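You operate a simulated robot arm through the tools that you are given. There is no shell and no other tool.

The job below is to be done with a simulated robot arm. You get a single attempt, and the scene is never put back.

Task
Stir both pails with the short stirrer, washing it after each, and lid them.
Fine: water-based practice paint; grey pail first; wash in the orange bucket; the stirrer stands in the black holder.

Only the result counts: the job must be done as asked and must still hold three seconds after the hand-in. Knocking over, shifting, dropping, spilling or breaking anything else fails it. A push-on lid holds only when it is set on centred and level and pressed home; a screw cap is set on level and turned clockwise until tight.

Robot
A 7-joint arm with a two-finger parallel gripper, fixed in place. Base frame: the origin is at the foot of the arm, x ahead of it, y to its left, z up. Lengths are in m, angles in degrees, forces in N, time in s.
Its first joint turns from -166.0 to 166.0 degrees. Payload 3.43 kg.
Tool frame: the origin (TCP) lies between the finger pads and is the grasp point; the fingertips stand 0.034 m ahead of it; z points along the fingers, y is the line along which they close. The gripper opens to 0.128 m. The fingers are 0.024 m wide and 0.012 m thick; the gripper's body (0.048 by 0.13 m) begins 0.096 m behind the TCP.
Orientation is that of the tool frame in the base frame, as a unit quaternion [x, y, z, w]. With the fingers straight down and closing along the base's y, the tool's x points along the base's -x, its y along +y and its z along -z.

Tools
- The arm moves only by the tool play_rows. Its argument "series" is a list of rows, each an object (a shift or turn left out is 0, a gripper value left out holds the last) with "travel": the shift along the base's x, y, z in m, a list of three; "rotation": the turn, a rotation vector about the base's x, y, z in degrees, a list of three; "fingers": the opening, from 0 (shut) to 1 (fully open). In form: [{"travel": [x, y, z], "rotation": [wx, wy, wz], "fingers": fingers}, ...]. A call has 1 to 20 rows; each row shifts and turns the commanded pose from where the row before left it. A row lasts 0.2 s, in which the tool goes at most 0.05 m and 8.6 degrees; a call with a longer step from one row to the next is refused whole, and so is a gripper value outside its range. A pose out of reach is approached as far as the arm can. The call stops where the force on the tool passes 90 N (or 10 N more than at its start, if that is more) or the arm is blocked; 0.2 s more then pass. Each finger travels about 0.153 m/s and halts on what it meets, pressing with about 22 N; the grip force reading is that of the motor and also rises with nothing between the fingers. The clock runs only during rows and for 0.2 s after the last one: add rows that do not move to give the fingers time. The reply holds the time, the measured pose of the TCP, the force on the tool along the base axes, the opening and the grip force, in the units named above and with some noise, with the torque about the TCP (base axes, N m) and any sound that the robot's microphone picked up, and new pictures: "show" is both (left out), scene, wrist or none.
- Cameras (640 x 400 px; columns grow to the right, rows downward): "scene" is fixed at [0.2212, 0.6486, 1.5745]; the picture's right is [-0.70, -0.71, 0.00], its down [-0.43, 0.42, -0.80] and it looks along [0.57, -0.56, -0.60] (base axes); focal length 339 px, centre (320, 200). "wrist" rides on the gripper at [0.076, -0.011, -0.16] in the tool frame; the picture's right is [0.15, 0.99, 0.00], its down [-0.88, 0.13, -0.46] and it looks along [-0.45, 0.07, 0.89] (tool axes); focal length 234 px, centre (320, 200). There is no depth. A picture from a camera that has moved, and an enlarged one, comes with that camera's place and axes in the base frame and with its lens.
- enlarge(camera, box): a new picture of the part [left, top, right, bottom] of that camera's present view, enlarged. It takes no simulated time.
- finish_job(): hands the job in; it is judged then, once.

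Places have to be worked out from the pictures, the camera data and where the tool is seen. Open the gripper and draw the arm clear of the work before you hand the job in, unless the task says otherwise.

The tools are called after "Emit:" by a JSON object that holds its "op" and its "data". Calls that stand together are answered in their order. play_rows: Moves the arm, as the interface text tells. Its arguments: {"type":"object","properties":{"series":{"type":"array"},"show":{"type":"string","enum":["both","scene","wrist","none"]}},"required":["series"]} The other tools are called the same way: enlarge (camera, box) takes an enlarged picture of a part of a camera's view; finish_job () hands the job in.

At the start:

```text
time_s: 0.0
position: [0.4358, 0.3362, 1.3351]
tcp_rot: [0.0, 1.0, 0.001, -0.001]
wrist_force: [-0.2, -0.3, 0.0]
moment: [-0.04, -0.01, 0.01]
finger_gap: 0.1281
grip_force: 0.1
```

scene: 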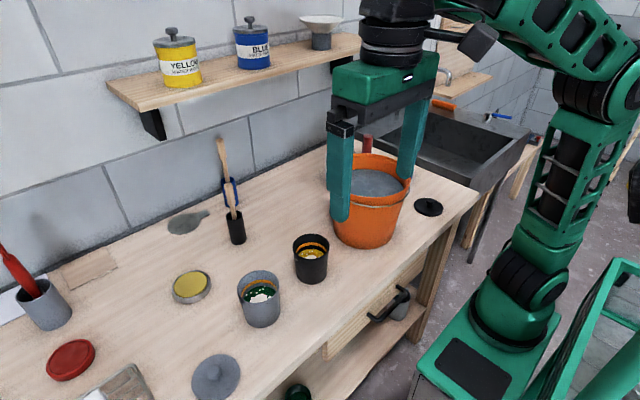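
wrist: 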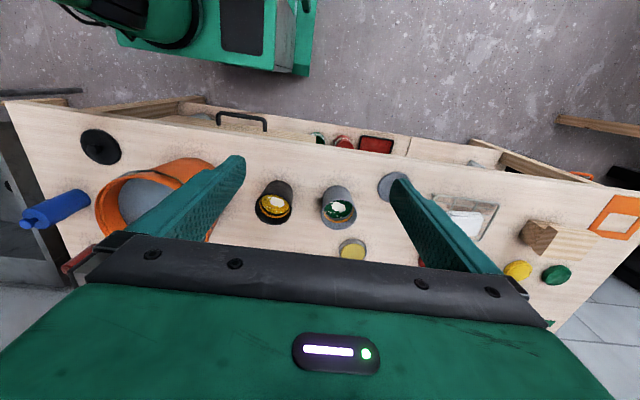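

I start by looking closer at the work area: the pails, the black holder with the stirrer, the lids and the orange bucket.

Emit:
{"op": "enlarge", "data": {"camera": "scene", "box": [160, 120, 320, 220]}}

Emit:
{"op": "enlarge", "data": {"camera": "scene", "box": [160, 220, 340, 332]}}

Emit:
{"op": "enlarge", "data": {"camera": "scene", "box": [0, 240, 256, 400]}}

Emit:
{"op": "enlarge", "data": {"camera": "scene", "box": [300, 130, 480, 260]}}

Emit:
{"op": "enlarge", "data": {"camera": "wrist", "box": [200, 130, 440, 280]}}

Emit:
{"op": "enlarge", "data": {"camera": "wrist", "box": [400, 130, 640, 280]}}

```text
4.00 times, centred on (240, 170) of scene
camera zoom: at [0.2212, 0.6486, 1.5745], right [-0.7, -0.71, 0.0], down [-0.43, 0.42, -0.8], along [0.57, -0.56, -0.6], focal length 1356 px, centre (640, 320)
```

zoom: 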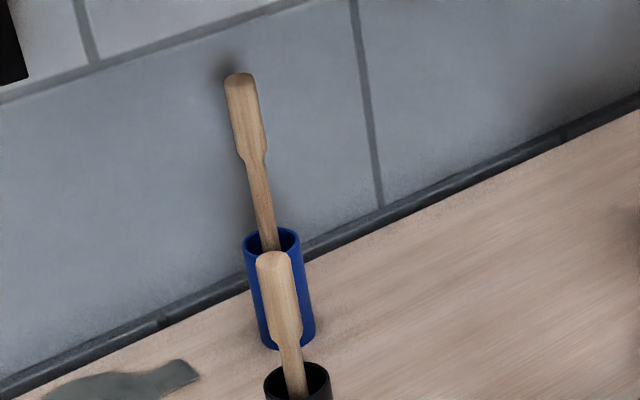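

```text
3.56 times, centred on (250, 276) of scene
camera zoom: at [0.2212, 0.6486, 1.5745], right [-0.7, -0.71, 0.0], down [-0.43, 0.42, -0.8], along [0.57, -0.56, -0.6], focal length 1205 px, centre (569, -70)
```

zoom: 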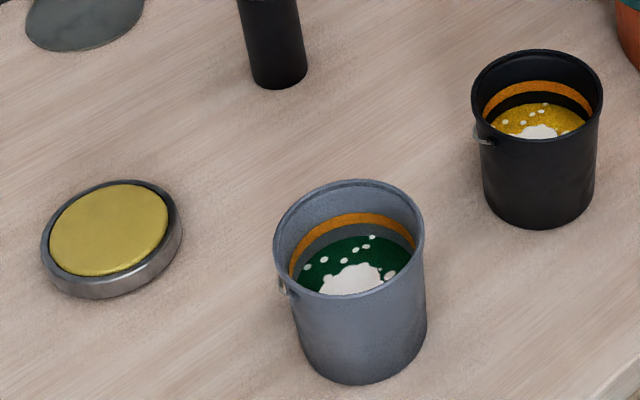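

```text
2.50 times, centred on (128, 320) of scene
camera zoom: at [0.2212, 0.6486, 1.5745], right [-0.7, -0.71, 0.0], down [-0.43, 0.42, -0.8], along [0.57, -0.56, -0.6], focal length 847 px, centre (800, -100)
```

zoom: 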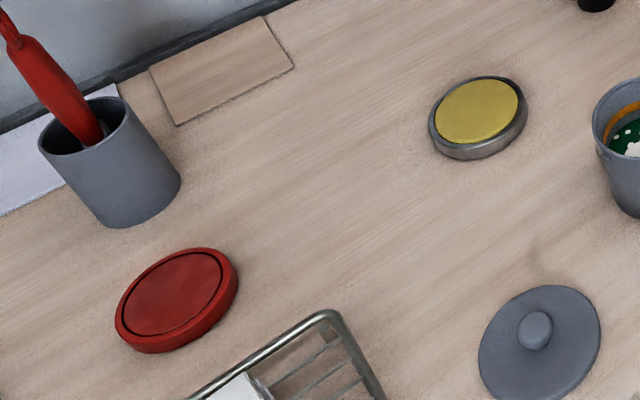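

```text
3.08 times, centred on (390, 195) of scene
camera zoom: at [0.2212, 0.6486, 1.5745], right [-0.7, -0.71, 0.0], down [-0.43, 0.42, -0.8], along [0.57, -0.56, -0.6], focal length 1043 px, centre (105, 215)
```

zoom: 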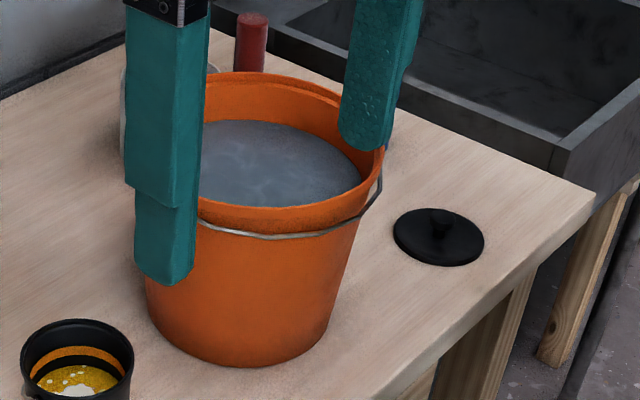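

```text
2.67 times, centred on (320, 205) of wrist
camera zoom: at [0.3584, 0.326, 1.495], right [-0.15, 0.99, 0.0], down [0.88, 0.13, 0.45], along [0.45, 0.07, -0.89], focal length 624 px, centre (320, 187)
```

zoom: 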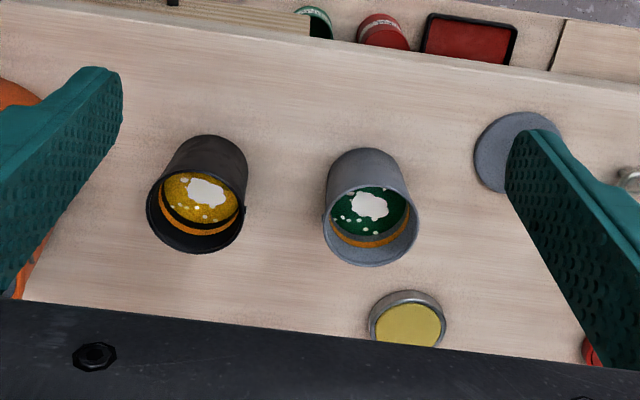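

```text
2.67 times, centred on (520, 205) of wrist
camera zoom: at [0.3584, 0.326, 1.495], right [-0.15, 0.99, 0.0], down [0.88, 0.13, 0.45], along [0.45, 0.07, -0.89], focal length 624 px, centre (-213, 187)
```

zoom: 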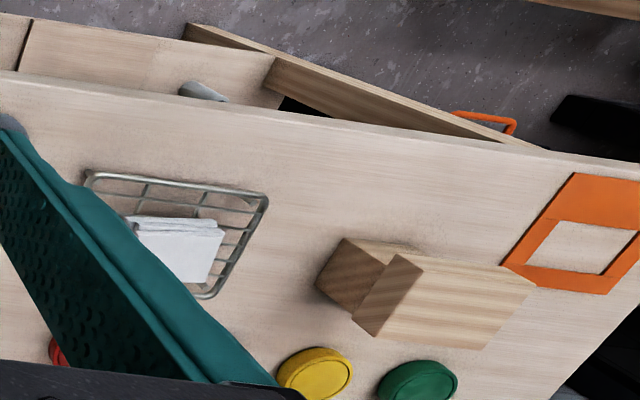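

The rim of the grey pail works out to about (0.64, 0.42, 1.00) and the black pail to about (0.65, 0.25, 0.99). The table is at z≈0.90, the black holder near (0.89, 0.32) and the orange bucket near (0.645, 0.055). The shelf may be close above the holder, so I tilt the wrist camera forward to measure it before I approach.

Emit:
{"op": "play_rows", "data": {"series": [{"rotation": [0, -8, 0]}, {"rotation": [0, -8, 0]}, {"rotation": [0, -8, 0]}, {"rotation": [0, -8, 0]}, {"rotation": [0, -8, 0]}, {}]}}

```text
time_s: 1.4
position: [0.4165, 0.3389, 1.3401]
tcp_rot: [-0.002, 0.961, -0.005, 0.275]
wrist_force: [-0.9, 0.3, -0.1]
moment: [0.02, 0.0, 0.01]
finger_gap: 0.128
grip_force: 0.1
out of reach, approached as far as the arm can: row 5
camera wrist: at [0.268, 0.3283, 1.437], right [-0.12, 0.99, -0.09], down [0.51, 0.14, 0.85], along [0.85, 0.06, -0.52], focal length 234 px, centre (320, 200)
```

scene: 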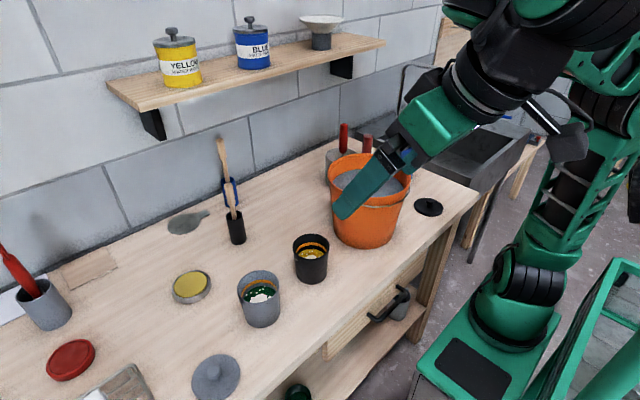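
wrist: 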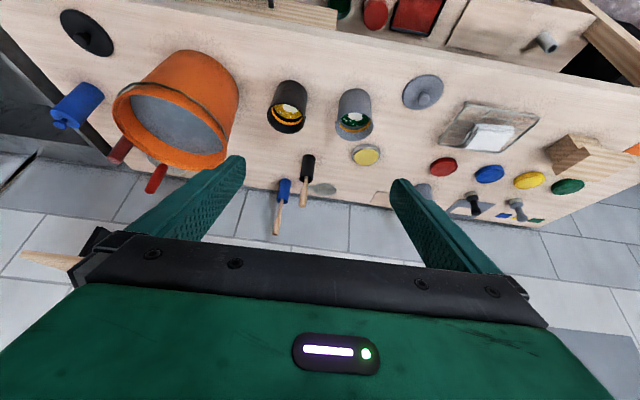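

The left end of the shelf works out to about x=0.90 at its front edge, with its top near z≈1.33 and reaching to y≈0.46, so it sits just behind the holder. I enlarge the wrist view to triangulate the stirrer, the holder and the other items.

Emit:
{"op": "enlarge", "data": {"camera": "wrist", "box": [240, 70, 400, 245]}}

Emit:
{"op": "enlarge", "data": {"camera": "wrist", "box": [30, 0, 270, 200]}}

Emit:
{"op": "enlarge", "data": {"camera": "scene", "box": [200, 130, 280, 250]}}

Emit:
{"op": "enlarge", "data": {"camera": "scene", "box": [310, 110, 470, 260]}}

Emit:
{"op": "enlarge", "data": {"camera": "wrist", "box": [380, 50, 540, 220]}}

```text
2.29 times, centred on (320, 158) of wrist
camera zoom: at [0.268, 0.3283, 1.437], right [-0.12, 0.99, -0.09], down [0.51, 0.14, 0.85], along [0.85, 0.06, -0.52], focal length 535 px, centre (320, 297)
```

zoom: 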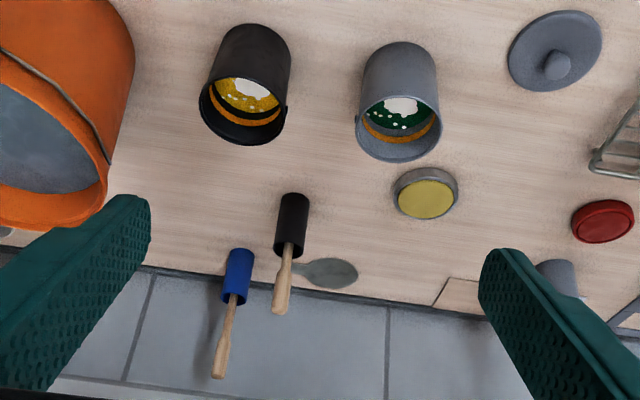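

```text
2.00 times, centred on (150, 100) of wrist
camera zoom: at [0.268, 0.3283, 1.437], right [-0.12, 0.99, -0.09], down [0.51, 0.14, 0.85], along [0.85, 0.06, -0.52], focal length 468 px, centre (660, 400)
```

zoom: 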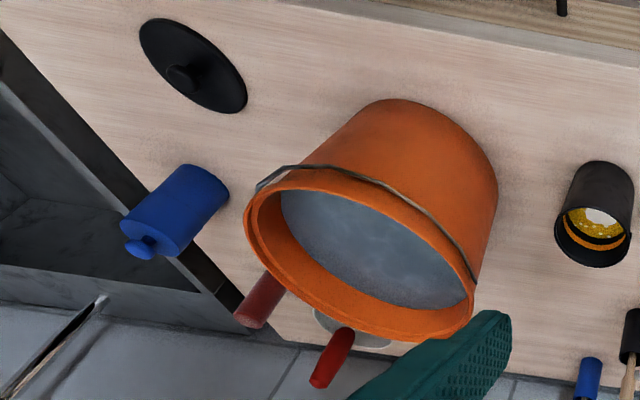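

```text
3.33 times, centred on (240, 190) of scene
camera zoom: at [0.2212, 0.6486, 1.5745], right [-0.7, -0.71, 0.0], down [-0.43, 0.42, -0.8], along [0.57, -0.56, -0.6], focal length 1130 px, centre (587, 233)
```

zoom: 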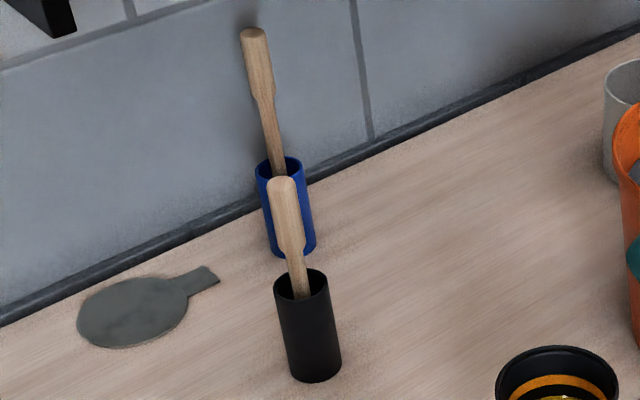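

```text
2.67 times, centred on (390, 185) of scene
camera zoom: at [0.2212, 0.6486, 1.5745], right [-0.7, -0.71, 0.0], down [-0.43, 0.42, -0.8], along [0.57, -0.56, -0.6], focal length 904 px, centre (133, 240)
```

zoom: 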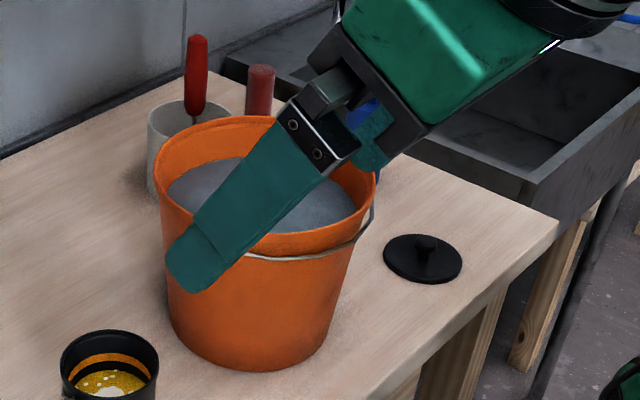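

```text
2.35 times, centred on (460, 135) of wrist
camera zoom: at [0.268, 0.3283, 1.437], right [-0.12, 0.99, -0.09], down [0.51, 0.14, 0.85], along [0.85, 0.06, -0.52], focal length 551 px, centre (-9, 353)
```

zoom: 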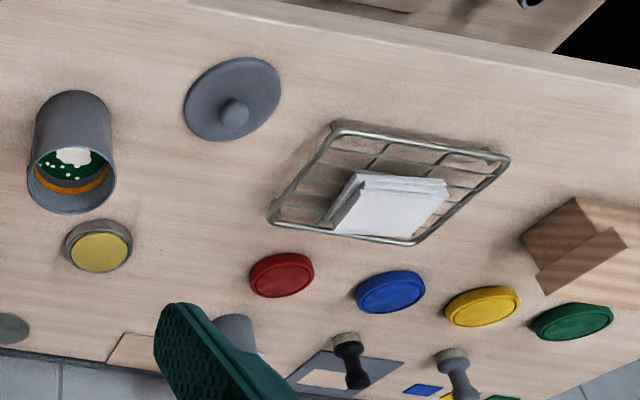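

The stirrer's top is at about (0.874, 0.322, 1.10), leaning slightly towards the robot. The holder's rim is at about (0.883, 0.320, 0.99). I will keep the tool tilted so the hand clears the shelf and approach in +x with the fingers straddling the handle, starting with a move to a standoff point.

Emit:
{"op": "play_rows", "data": {"series": [{"travel": [0.04, -0.002, -0.005], "fingers": 0.5}, {"travel": [0.04, -0.002, -0.01]}, {"travel": [0.04, -0.002, -0.015]}, {"travel": [0.04, -0.002, -0.02]}, {"travel": [0.04, -0.002, -0.02]}, {"travel": [0.04, -0.002, -0.02]}, {"travel": [0.04, -0.002, -0.02]}, {"travel": [0.03, -0.002, -0.02]}, {}, {}]}}

```text
time_s: 2.6
position: [0.4758, 0.4371, 1.2332]
tcp_rot: [-0.19, 0.968, 0.071, 0.148]
wrist_force: [-1.8, 0.6, -1.0]
moment: [-0.13, -0.19, -0.09]
finger_gap: 0.0642
grip_force: 0.1
out of reach, approached as far as the arm can: row 1, 2, 3
stopped in row 5: the arm was blocked; the commanded pose is now the measured one
camera wrist: at [0.371, 0.3696, 1.3611], right [-0.52, 0.86, 0.03], down [0.61, 0.34, 0.72], along [0.6, 0.39, -0.7], focal length 234 px, centre (320, 200)
```

scene: 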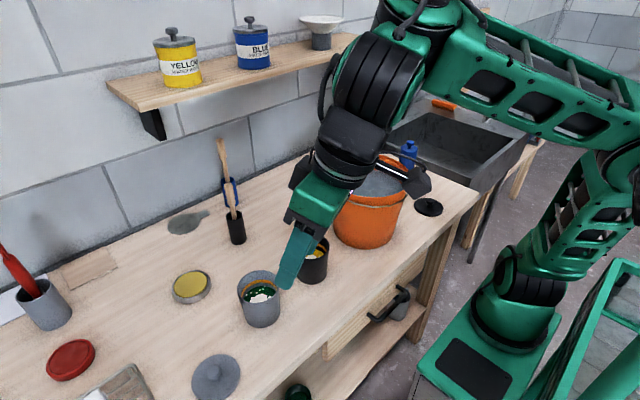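
wrist: 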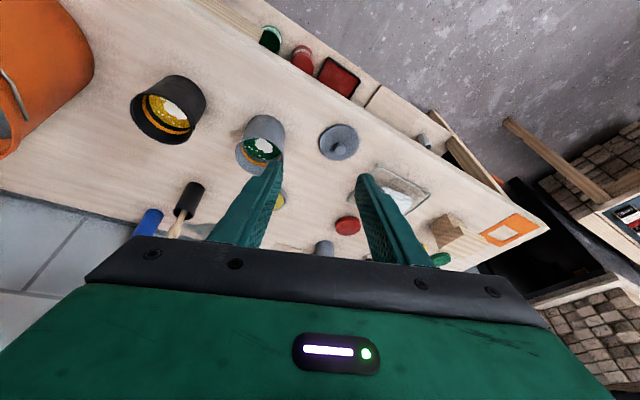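

The arm twisted away near its inner limit and stopped in free air with negligible force. The commanded pose is now the measured one, and I move outward to the well-reachable zone while turning back to the wanted orientation of 25° tilt, closing along y.

Emit:
{"op": "play_rows", "data": {"series": [{"travel": [0.033, -0.021, 0.0], "rotation": [-0.66, -1.5, -4.6]}, {"travel": [0.033, -0.021, 0.0], "rotation": [-0.66, -1.5, -4.6]}, {"travel": [0.033, -0.021, 0.0], "rotation": [-0.66, -1.5, -4.6]}, {"travel": [0.033, -0.021, 0.0], "rotation": [-0.66, -1.5, -4.6]}, {"travel": [0.033, -0.021, 0.0], "rotation": [-0.66, -1.5, -4.6]}, {}]}}

```text
time_s: 4.0
position: [0.6497, 0.3279, 1.2354]
tcp_rot: [0.004, 0.976, 0.002, 0.216]
wrist_force: [-0.1, -0.3, -0.5]
moment: [-0.03, -0.02, -0.04]
finger_gap: 0.064
grip_force: 0.0
camera wrist: at [0.5127, 0.3166, 1.3475], right [-0.13, 0.99, -0.06], down [0.61, 0.12, 0.78], along [0.78, 0.07, -0.62], focal length 234 px, centre (320, 200)
```

scene: 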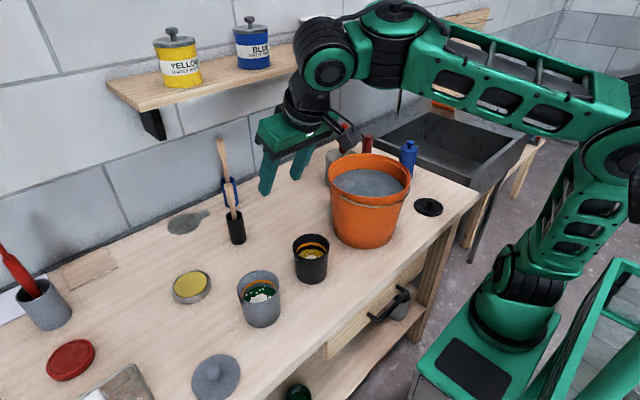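
wrist: 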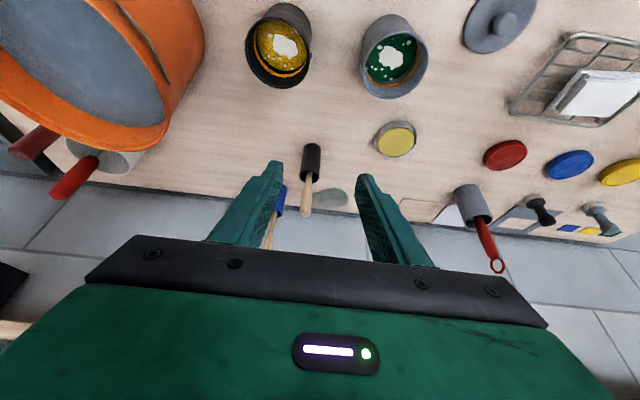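

The pose is now exactly as wanted. I enlarge the wrist view to refine the stirrer's position and to see how its flat side lies.

Emit:
{"op": "enlarge", "data": {"camera": "wrist", "box": [250, 120, 390, 240]}}

Emit:
{"op": "enlarge", "data": {"camera": "wrist", "box": [230, 0, 450, 120]}}

```text
3.33 times, centred on (320, 180) of wrist
camera zoom: at [0.5127, 0.3166, 1.3475], right [-0.13, 0.99, -0.06], down [0.61, 0.12, 0.78], along [0.78, 0.07, -0.62], focal length 781 px, centre (320, 267)
```

zoom: 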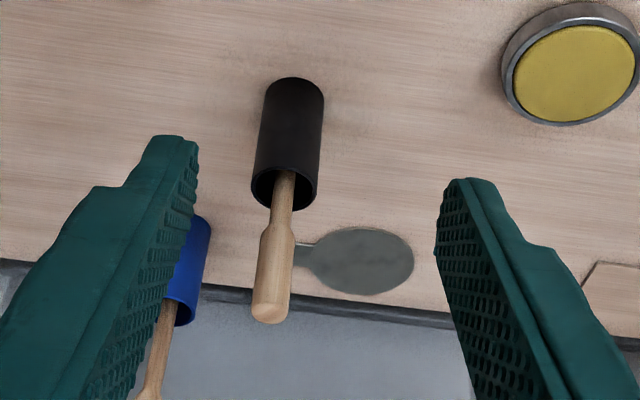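

```text
2.91 times, centred on (340, 60) of wrist
camera zoom: at [0.5127, 0.3166, 1.3475], right [-0.13, 0.99, -0.06], down [0.61, 0.12, 0.78], along [0.78, 0.07, -0.62], focal length 681 px, centre (262, 607)
```

zoom: 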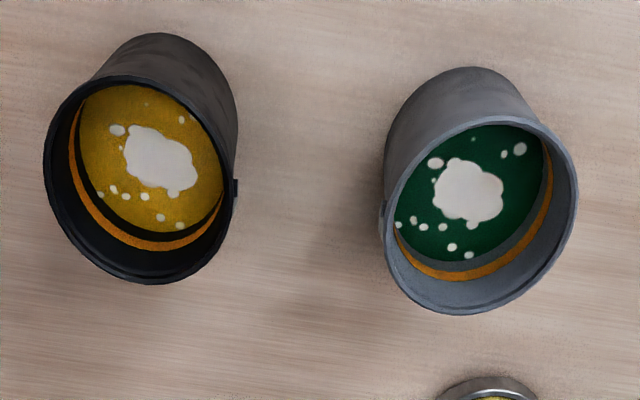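

The handle top confirms at about (0.874, 0.321, 1.095). I descend in front of it and then slide forward so the fingers straddle the handle at about z=1.065.

Emit:
{"op": "play_rows", "data": {"series": [{"travel": [0.0225, -0.0017, -0.0426]}, {"travel": [0.0225, -0.0017, -0.0426]}, {"travel": [0.0225, -0.0017, -0.0426]}, {"travel": [0.0225, -0.0018, -0.0426]}, {"travel": [0.035, 0, 0]}, {"travel": [0.035, 0, 0]}, {"travel": [0.03, 0, 0]}, {}]}}

```text
time_s: 5.8
position: [0.8386, 0.32, 1.0637]
tcp_rot: [0.003, 0.977, 0.002, 0.214]
wrist_force: [0.8, 0.6, 0.2]
moment: [0.01, -0.02, 0.01]
finger_gap: 0.064
grip_force: 0.1
camera wrist: at [0.7017, 0.309, 1.1764], right [-0.13, 0.99, -0.06], down [0.61, 0.12, 0.78], along [0.78, 0.07, -0.62], focal length 234 px, centre (320, 200)
```

scene: 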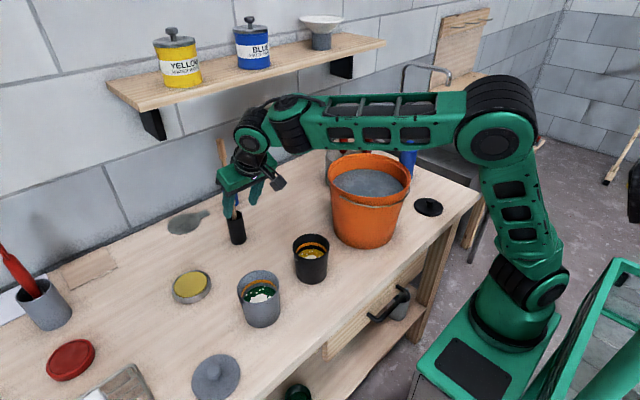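
wrist: 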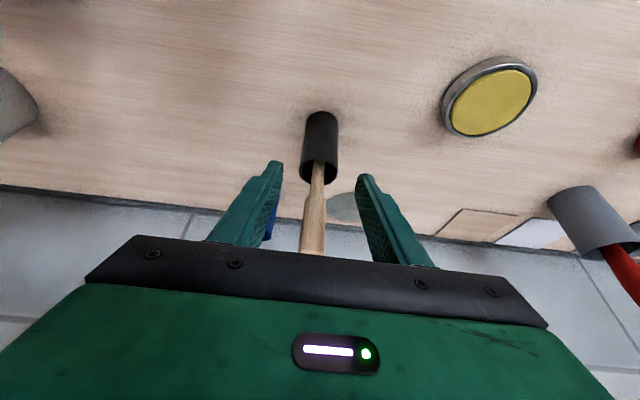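

The fingers straddle the handle. I check the clearance to the shelf and the alignment before the last few centimetres.

Emit:
{"op": "enlarge", "data": {"camera": "scene", "box": [180, 80, 340, 250]}}

Emit:
{"op": "enlarge", "data": {"camera": "wrist", "box": [240, 100, 400, 260]}}

```text
2.35 times, centred on (260, 165) of scene
camera zoom: at [0.2212, 0.6486, 1.5745], right [-0.7, -0.71, 0.0], down [-0.43, 0.42, -0.8], along [0.57, -0.56, -0.6], focal length 797 px, centre (461, 282)
```

zoom: 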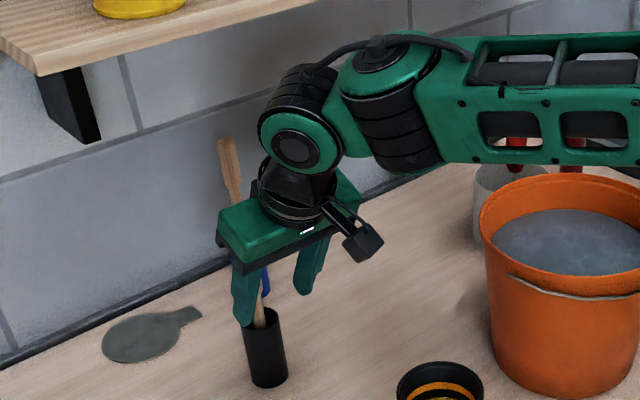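

```text
2.50 times, centred on (320, 180) of wrist
camera zoom: at [0.7017, 0.309, 1.1764], right [-0.13, 0.99, -0.06], down [0.61, 0.12, 0.78], along [0.78, 0.07, -0.62], focal length 585 px, centre (320, 250)
```

zoom: 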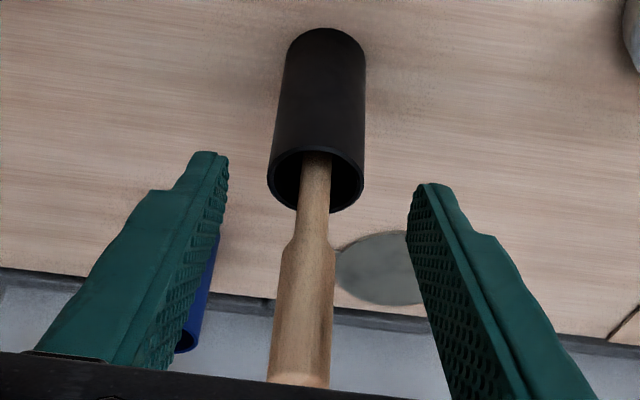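

The handle centre is at y≈0.319 around z=1.066 and the shelf is well clear. I move the last 3.8 cm forward and partly close so I can check the centring.

Emit:
{"op": "play_rows", "data": {"series": [{"travel": [0.02, -0.0005, 0]}, {"travel": [0.018, -0.0005, 0.002]}, {"fingers": 0.26}, {}], "show": "wrist"}}

Emit:
{"op": "enlarge", "data": {"camera": "wrist", "box": [240, 100, 400, 260]}}

Emit:
{"op": "enlarge", "data": {"camera": "scene", "box": [180, 120, 300, 250]}}

```text
time_s: 6.8
position: [0.8764, 0.3184, 1.0651]
tcp_rot: [0.002, 0.977, 0.002, 0.215]
wrist_force: [0.0, -0.1, -1.3]
moment: [0.0, 0.0, -0.02]
finger_gap: 0.0332
grip_force: 0.1
camera wrist: at [0.7397, 0.3082, 1.1784], right [-0.13, 0.99, -0.06], down [0.61, 0.12, 0.78], along [0.78, 0.07, -0.62], focal length 234 px, centre (320, 200)
```

wrist: 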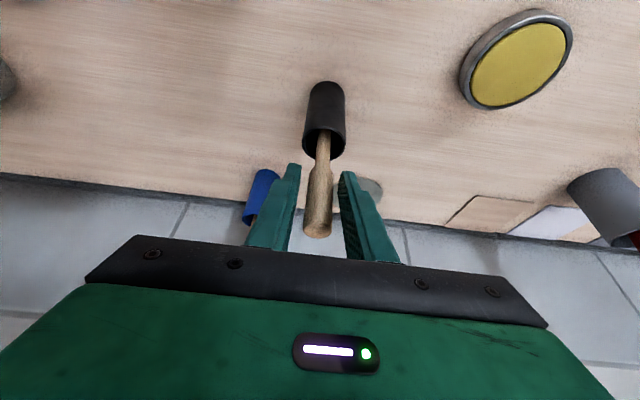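

```text
2.50 times, centred on (320, 180) of wrist
camera zoom: at [0.7397, 0.3082, 1.1784], right [-0.13, 0.99, -0.06], down [0.61, 0.12, 0.78], along [0.78, 0.07, -0.62], focal length 585 px, centre (320, 250)
```

zoom: 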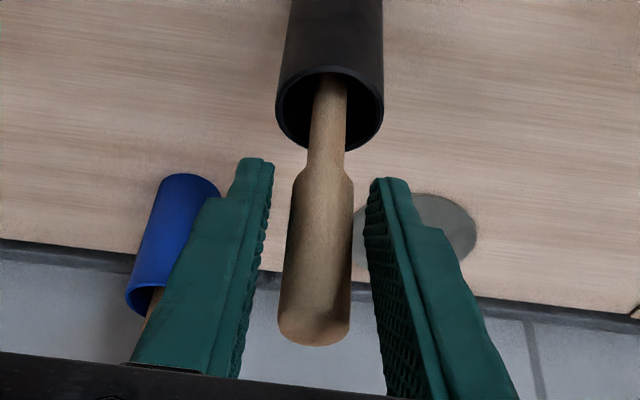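

```text
3.08 times, centred on (240, 185) of scene
camera zoom: at [0.2212, 0.6486, 1.5745], right [-0.7, -0.71, 0.0], down [-0.43, 0.42, -0.8], along [0.57, -0.56, -0.6], focal length 1043 px, centre (566, 246)
```

zoom: 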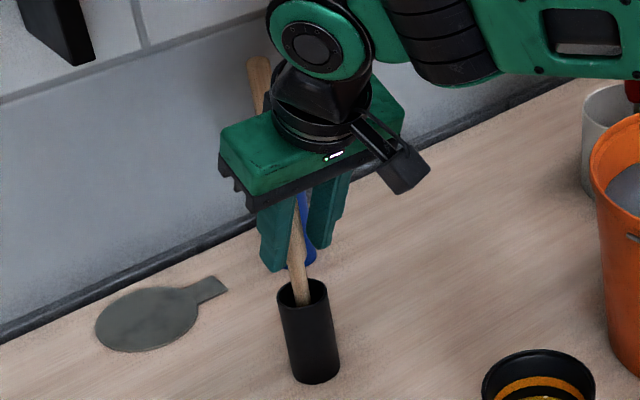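

The handle is centred between the pads, so I close on it.

Emit:
{"op": "play_rows", "data": {"series": [{"fingers": 0.16}, {"fingers": 0.1}, {"fingers": 0.0}, {}, {}], "show": "wrist"}}

Emit:
{"op": "enlarge", "data": {"camera": "wrist", "box": [240, 100, 400, 260]}}

```text
time_s: 8.0
position: [0.8762, 0.3181, 1.0641]
tcp_rot: [0.002, 0.976, 0.002, 0.216]
wrist_force: [-0.2, 0.3, 0.4]
moment: [-0.01, -0.03, 0.01]
finger_gap: 0.0203
grip_force: 21.7
camera wrist: at [0.7395, 0.3085, 1.1784], right [-0.13, 0.99, -0.06], down [0.61, 0.12, 0.78], along [0.78, 0.07, -0.62], focal length 234 px, centre (320, 200)
```

wrist: 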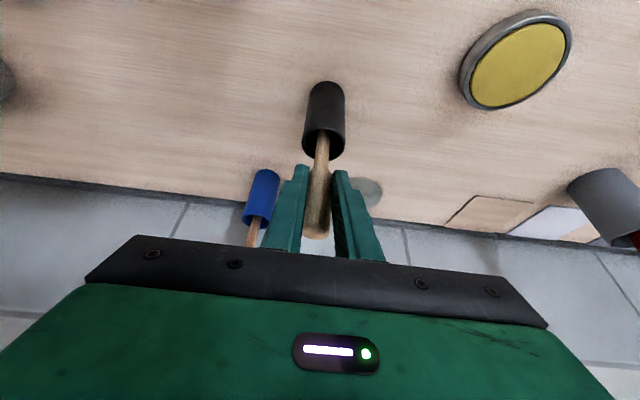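

```text
2.50 times, centred on (320, 180) of wrist
camera zoom: at [0.7395, 0.3085, 1.1784], right [-0.13, 0.99, -0.06], down [0.61, 0.12, 0.78], along [0.78, 0.07, -0.62], focal length 585 px, centre (320, 250)
```

zoom: 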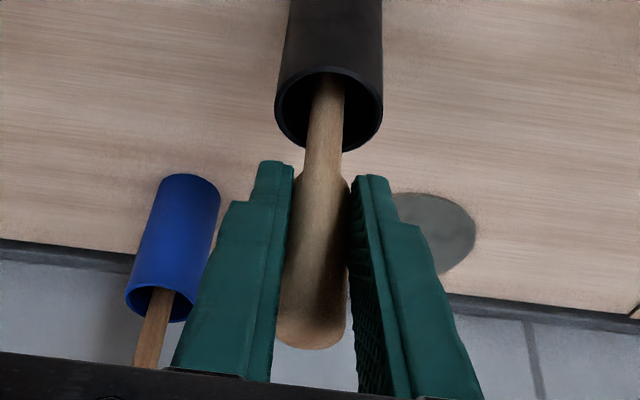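

I have the handle with a gap of 20.3 mm and a 21.7 N grip. I lift along the stick's axis until it clears the holder.

Emit:
{"op": "play_rows", "data": {"series": [{"travel": [-0.0015, 0, 0.015]}, {"travel": [-0.002, 0, 0.02]}, {"travel": [-0.002, 0, 0.02]}, {"travel": [-0.002, 0, 0.02]}, {"travel": [-0.002, 0, 0.02]}, {"travel": [-0.002, 0, 0.02]}, {}]}}

Emit:
{"op": "enlarge", "data": {"camera": "scene", "box": [180, 100, 300, 250]}}

Emit:
{"op": "enlarge", "data": {"camera": "wrist", "box": [240, 60, 400, 260]}}

```text
time_s: 9.6
position: [0.8643, 0.3178, 1.18]
tcp_rot: [0.003, 0.977, 0.002, 0.214]
wrist_force: [-0.4, -0.2, -0.8]
moment: [0.01, 0.01, 0.02]
finger_gap: 0.0199
grip_force: 22.4
camera wrist: at [0.7278, 0.3081, 1.2931], right [-0.13, 0.99, -0.06], down [0.61, 0.12, 0.78], along [0.78, 0.07, -0.62], focal length 234 px, centre (320, 200)
```

scene: 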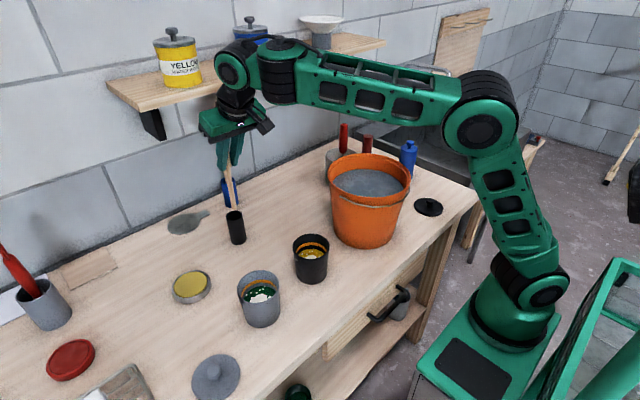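
wrist: 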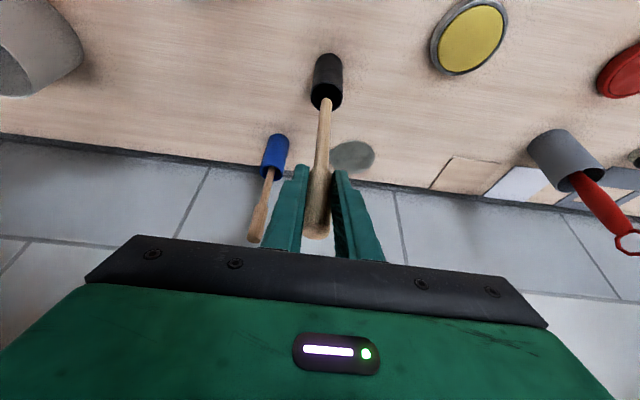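

```text
2.67 times, centred on (240, 175) of scene
camera zoom: at [0.2212, 0.6486, 1.5745], right [-0.7, -0.71, 0.0], down [-0.43, 0.42, -0.8], along [0.57, -0.56, -0.6], focal length 904 px, centre (533, 267)
```

zoom: 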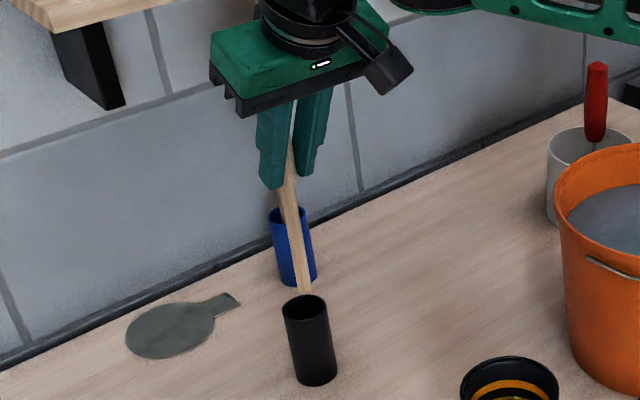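

```text
2.00 times, centred on (320, 160) of wrist
camera zoom: at [0.7278, 0.3081, 1.2931], right [-0.13, 0.99, -0.06], down [0.61, 0.12, 0.78], along [0.78, 0.07, -0.62], focal length 468 px, centre (320, 280)
```

zoom: 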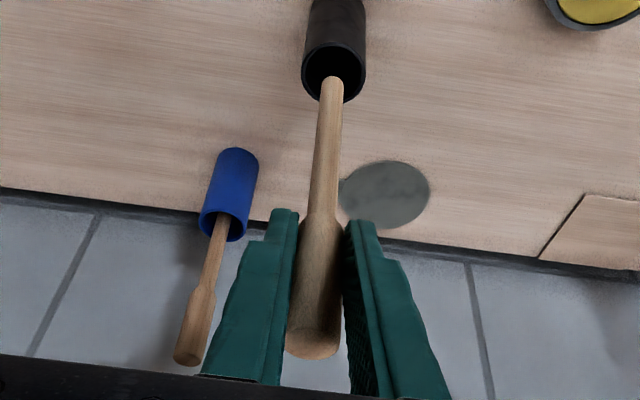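

The stirrer is out and the holder stayed put. The rod tip is at about (0.876, 0.320, 1.022), an offset of (+0.011, +0.002, −0.158) from the TCP. I raise it and carry it over the centre of the grey pail, about (0.638, 0.418).

Emit:
{"op": "play_rows", "data": {"series": [{"travel": [-0.01, 0, 0.025]}, {"travel": [-0.02, 0.005, 0.015]}, {"travel": [-0.035, 0.0155, 0]}, {"travel": [-0.035, 0.0155, 0]}, {"travel": [-0.035, 0.0155, 0]}, {"travel": [-0.035, 0.0155, 0]}, {"travel": [-0.035, 0.0155, 0]}, {"travel": [-0.0327, 0.0153, 0]}, {}]}}

Emit:
{"op": "enlarge", "data": {"camera": "scene", "box": [180, 180, 340, 340]}}

Emit:
{"op": "enlarge", "data": {"camera": "wrist", "box": [200, 0, 440, 260]}}

```text
time_s: 11.6
position: [0.6271, 0.4155, 1.2193]
tcp_rot: [0.003, 0.977, 0.002, 0.215]
wrist_force: [-0.3, 0.1, -0.8]
moment: [0.0, 0.03, -0.01]
finger_gap: 0.0205
grip_force: 22.3
camera wrist: at [0.4898, 0.4056, 1.3332], right [-0.13, 0.99, -0.06], down [0.61, 0.12, 0.78], along [0.78, 0.07, -0.62], focal length 234 px, centre (320, 200)
```

scene: 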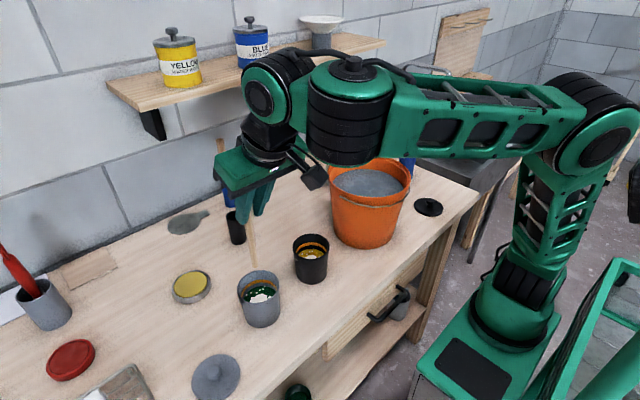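
wrist: 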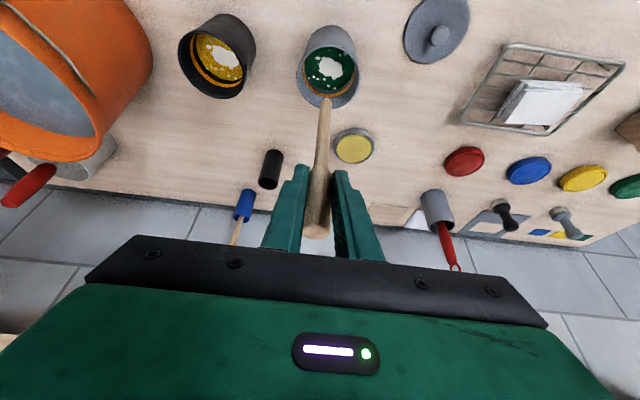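

```text
2.50 times, centred on (260, 260) of scene
camera zoom: at [0.2212, 0.6486, 1.5745], right [-0.7, -0.71, 0.0], down [-0.43, 0.42, -0.8], along [0.57, -0.56, -0.6], focal length 847 px, centre (470, 50)
```

zoom: 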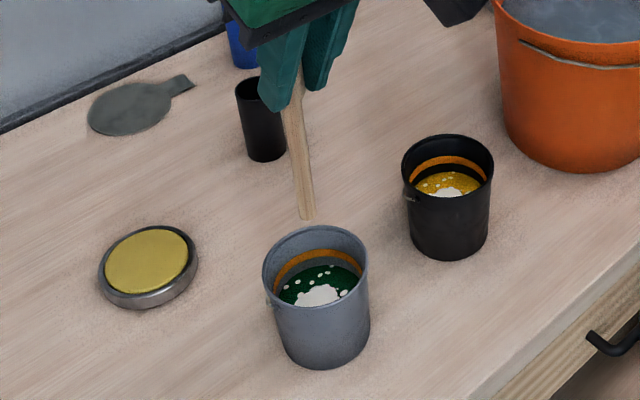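

```text
1.54 times, centred on (320, 130) of wrist
camera zoom: at [0.4898, 0.4056, 1.3332], right [-0.13, 0.99, -0.06], down [0.61, 0.12, 0.78], along [0.78, 0.07, -0.62], focal length 360 px, centre (320, 308)
```

zoom: 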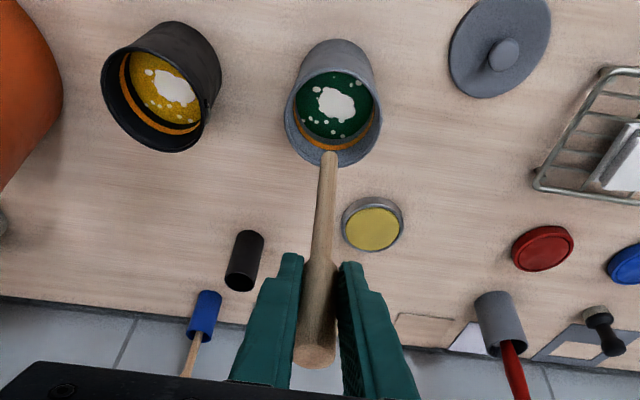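

The tip is aligned over the grey pail within a few millimetres in both views. I lower it slowly until the tip is about 2 cm above the table level, watching the force.

Emit:
{"op": "play_rows", "data": {"series": [{"travel": [-0.001, 0, -0.035]}, {"travel": [0, 0, -0.035]}, {"travel": [0, 0, -0.03]}, {"travel": [0, 0, -0.02]}, {"travel": [0, 0, -0.02]}, {}]}}

Emit:
{"op": "enlarge", "data": {"camera": "scene", "box": [200, 220, 300, 340]}}

Emit:
{"op": "enlarge", "data": {"camera": "wrist", "box": [240, 0, 400, 180]}}

```text
time_s: 13.0
position: [0.626, 0.4154, 1.0803]
tcp_rot: [0.003, 0.977, 0.001, 0.215]
wrist_force: [0.0, 0.2, -1.2]
moment: [-0.01, 0.02, -0.02]
finger_gap: 0.0199
grip_force: 21.8
camera wrist: at [0.4889, 0.4055, 1.1931], right [-0.13, 0.99, -0.06], down [0.61, 0.12, 0.78], along [0.78, 0.07, -0.62], focal length 234 px, centre (320, 200)
```

scene: 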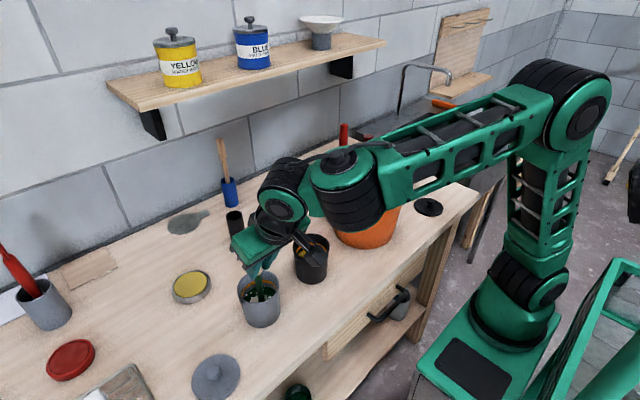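
wrist: 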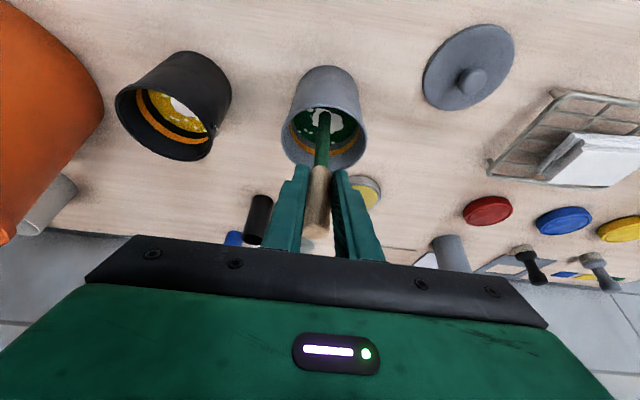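

```text
3.33 times, centred on (250, 280) of scene
camera zoom: at [0.2212, 0.6486, 1.5745], right [-0.7, -0.71, 0.0], down [-0.43, 0.42, -0.8], along [0.57, -0.56, -0.6], focal length 1130 px, centre (553, -67)
```

zoom: 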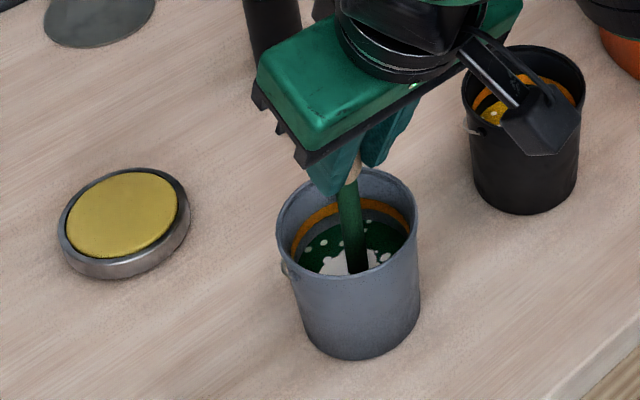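

```text
2.22 times, centred on (320, 90) of wrist
camera zoom: at [0.4889, 0.4055, 1.1931], right [-0.13, 0.99, -0.06], down [0.61, 0.12, 0.78], along [0.78, 0.07, -0.62], focal length 520 px, centre (320, 444)
```

zoom: 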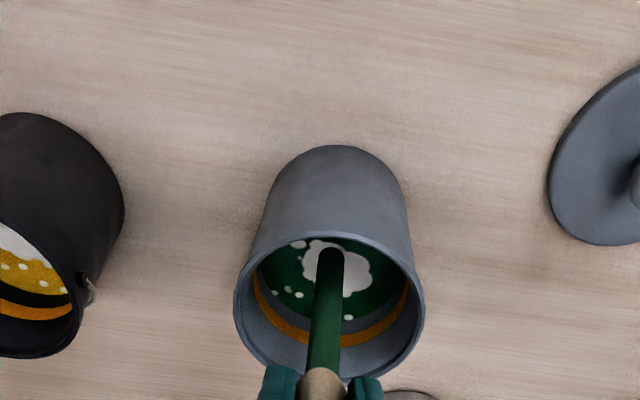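

The tip is in the paint and the rod now shows a green coat, with forces near zero. I stir with about 18 mm radius circles, staying clear of the wall.

Emit:
{"op": "play_rows", "data": {"series": [{"travel": [0.009, 0, 0]}, {"travel": [0.009, 0, 0]}, {"travel": [-0.0034, 0.0106, 0]}, {"travel": [-0.009, 0.0065, 0]}, {"travel": [-0.0111, 0, 0]}, {"travel": [-0.009, -0.0065, 0]}, {"travel": [-0.0034, -0.0106, 0]}, {"travel": [0.0034, -0.0106, 0]}, {"travel": [0.009, -0.0065, 0]}, {"travel": [0.0111, 0, 0]}, {"travel": [0.009, 0.0065, 0]}, {"travel": [0.0034, 0.0106, 0]}, {}]}}

Emit:
{"op": "enlarge", "data": {"camera": "scene", "box": [200, 220, 300, 340]}}

Emit:
{"op": "enlarge", "data": {"camera": "wrist", "box": [240, 0, 400, 180]}}

```text
time_s: 15.8
position: [0.6434, 0.4158, 1.0798]
tcp_rot: [0.003, 0.976, 0.001, 0.216]
wrist_force: [-0.1, 0.7, -0.1]
moment: [-0.02, 0.01, 0.0]
finger_gap: 0.0204
grip_force: 22.0
camera wrist: at [0.507, 0.4056, 1.1936], right [-0.13, 0.99, -0.06], down [0.61, 0.12, 0.78], along [0.78, 0.07, -0.62], focal length 234 px, centre (320, 200)
```

scene: 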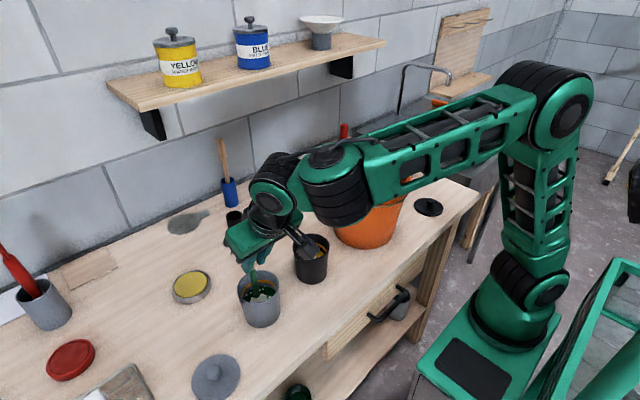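
wrist: 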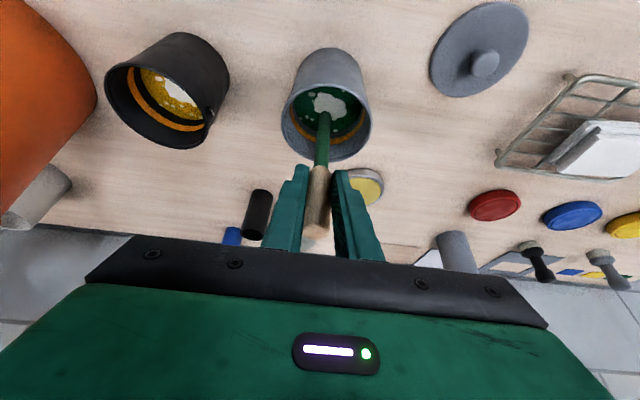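

```text
3.33 times, centred on (250, 280) of scene
camera zoom: at [0.2212, 0.6486, 1.5745], right [-0.7, -0.71, 0.0], down [-0.43, 0.42, -0.8], along [0.57, -0.56, -0.6], focal length 1130 px, centre (553, -67)
```

zoom: 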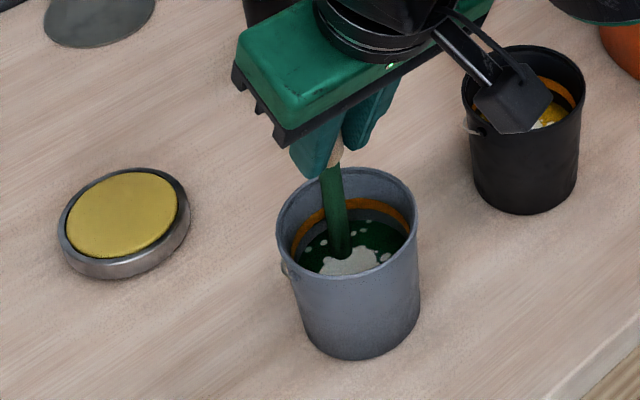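

```text
2.22 times, centred on (320, 90) of wrist
camera zoom: at [0.507, 0.4056, 1.1936], right [-0.13, 0.99, -0.06], down [0.61, 0.12, 0.78], along [0.78, 0.07, -0.62], focal length 520 px, centre (320, 444)
```

zoom: 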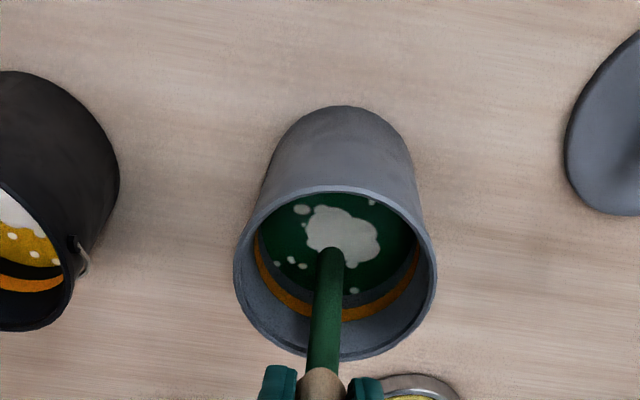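

The white patch is slightly dimmer after one circle, so the stirring is taking effect. I keep going with two circles per call.

Emit:
{"op": "play_rows", "data": {"series": [{"travel": [-0.0034, 0.0106, 0]}, {"travel": [-0.009, 0.0065, 0]}, {"travel": [-0.0111, 0, 0]}, {"travel": [-0.009, -0.0065, 0]}, {"travel": [-0.0034, -0.0106, 0]}, {"travel": [0.0034, -0.0106, 0]}, {"travel": [0.009, -0.0065, 0]}, {"travel": [0.0111, 0, 0]}, {"travel": [0.009, 0.0065, 0]}, {"travel": [0.0034, 0.0106, 0]}, {"travel": [-0.0034, 0.0106, 0]}, {"travel": [-0.009, 0.0065, 0]}, {"travel": [-0.0111, 0, 0]}, {"travel": [-0.009, -0.0065, 0]}, {"travel": [-0.0034, -0.0106, 0]}, {"travel": [0.0034, -0.0106, 0]}, {"travel": [0.009, -0.0065, 0]}, {"travel": [0.0111, 0, 0]}, {"travel": [0.009, 0.0065, 0]}, {"travel": [0.0034, 0.0106, 0]}], "show": "wrist"}}

Emit:
{"op": "enlarge", "data": {"camera": "wrist", "box": [240, 0, 400, 180]}}

```text
time_s: 20.0
position: [0.6437, 0.4159, 1.0805]
tcp_rot: [0.003, 0.976, 0.002, 0.216]
wrist_force: [0.6, 0.6, -0.1]
moment: [0.0, 0.01, -0.01]
finger_gap: 0.0199
grip_force: 22.4
camera wrist: at [0.5069, 0.4055, 1.1937], right [-0.13, 0.99, -0.06], down [0.61, 0.12, 0.78], along [0.78, 0.07, -0.62], focal length 234 px, centre (320, 200)
```

wrist: 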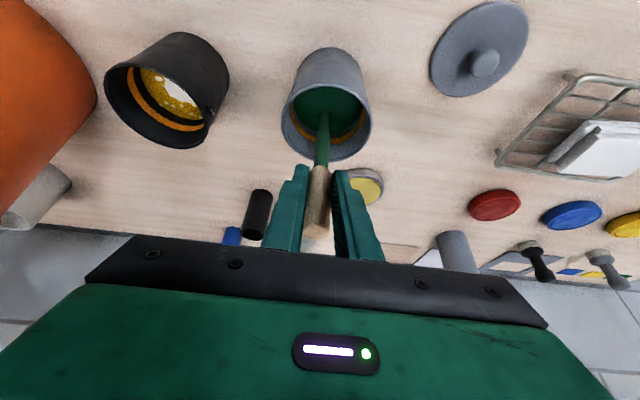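

```text
2.22 times, centred on (320, 90) of wrist
camera zoom: at [0.5069, 0.4055, 1.1937], right [-0.13, 0.99, -0.06], down [0.61, 0.12, 0.78], along [0.78, 0.07, -0.62], focal length 520 px, centre (320, 444)
```

zoom: 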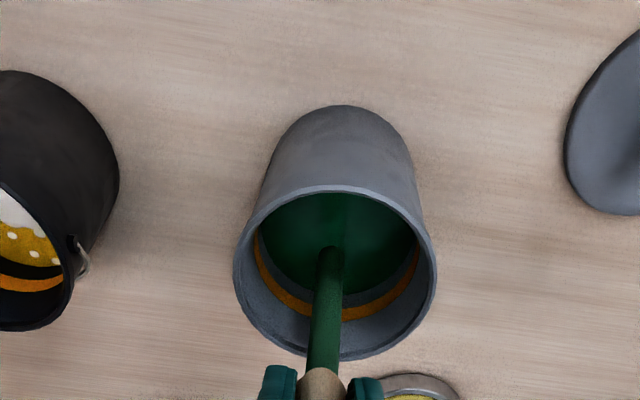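

The paint is now a uniform green. I add one more circle for margin, return to the centre, lift so the tip is just above the paint and wait there for drips to fall into the pail.

Emit:
{"op": "play_rows", "data": {"series": [{"travel": [-0.0034, 0.0106, 0]}, {"travel": [-0.009, 0.0065, 0]}, {"travel": [-0.0111, 0, 0]}, {"travel": [-0.009, -0.0065, 0]}, {"travel": [-0.0034, -0.0106, 0]}, {"travel": [0.0034, -0.0106, 0]}, {"travel": [0.009, -0.0065, 0]}, {"travel": [0.0111, 0, 0]}, {"travel": [0.009, 0.0065, 0]}, {"travel": [0.0034, 0.0106, 0]}, {"travel": [-0.009, 0, 0]}, {"travel": [-0.009, 0, 0]}, {"travel": [0, 0, 0.015]}, {"travel": [0, 0, 0.02]}, {"travel": [0, 0, 0.02]}, {"travel": [0, 0, 0.015]}, {}, {}, {}, {}]}}

Emit:
{"op": "enlarge", "data": {"camera": "wrist", "box": [240, 0, 400, 180]}}

```text
time_s: 24.2
position: [0.6261, 0.4172, 1.151]
tcp_rot: [0.002, 0.976, 0.002, 0.216]
wrist_force: [0.3, 0.7, 0.1]
moment: [0.02, 0.02, 0.0]
finger_gap: 0.0201
grip_force: 21.9
camera wrist: at [0.4892, 0.4059, 1.2633], right [-0.13, 0.99, -0.06], down [0.61, 0.12, 0.78], along [0.78, 0.07, -0.62], focal length 234 px, centre (320, 200)
```

scene: 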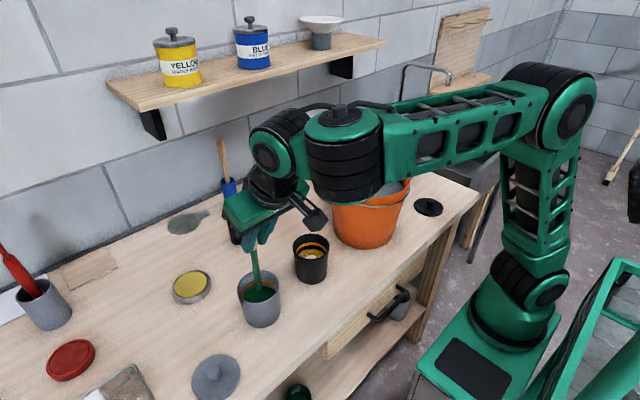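
wrist: 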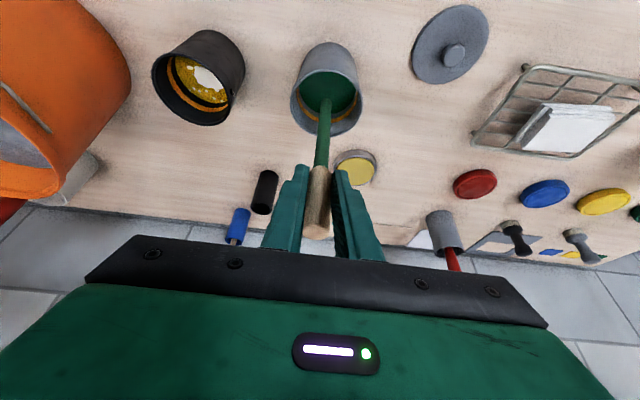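

```text
2.22 times, centred on (320, 90) of wrist
camera zoom: at [0.4892, 0.4059, 1.2633], right [-0.13, 0.99, -0.06], down [0.61, 0.12, 0.78], along [0.78, 0.07, -0.62], focal length 520 px, centre (320, 444)
```

zoom: 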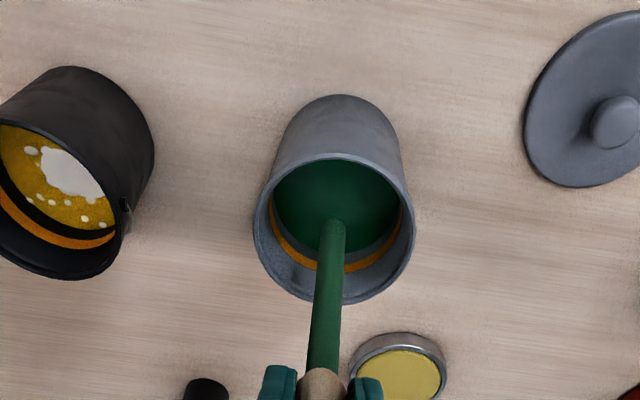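

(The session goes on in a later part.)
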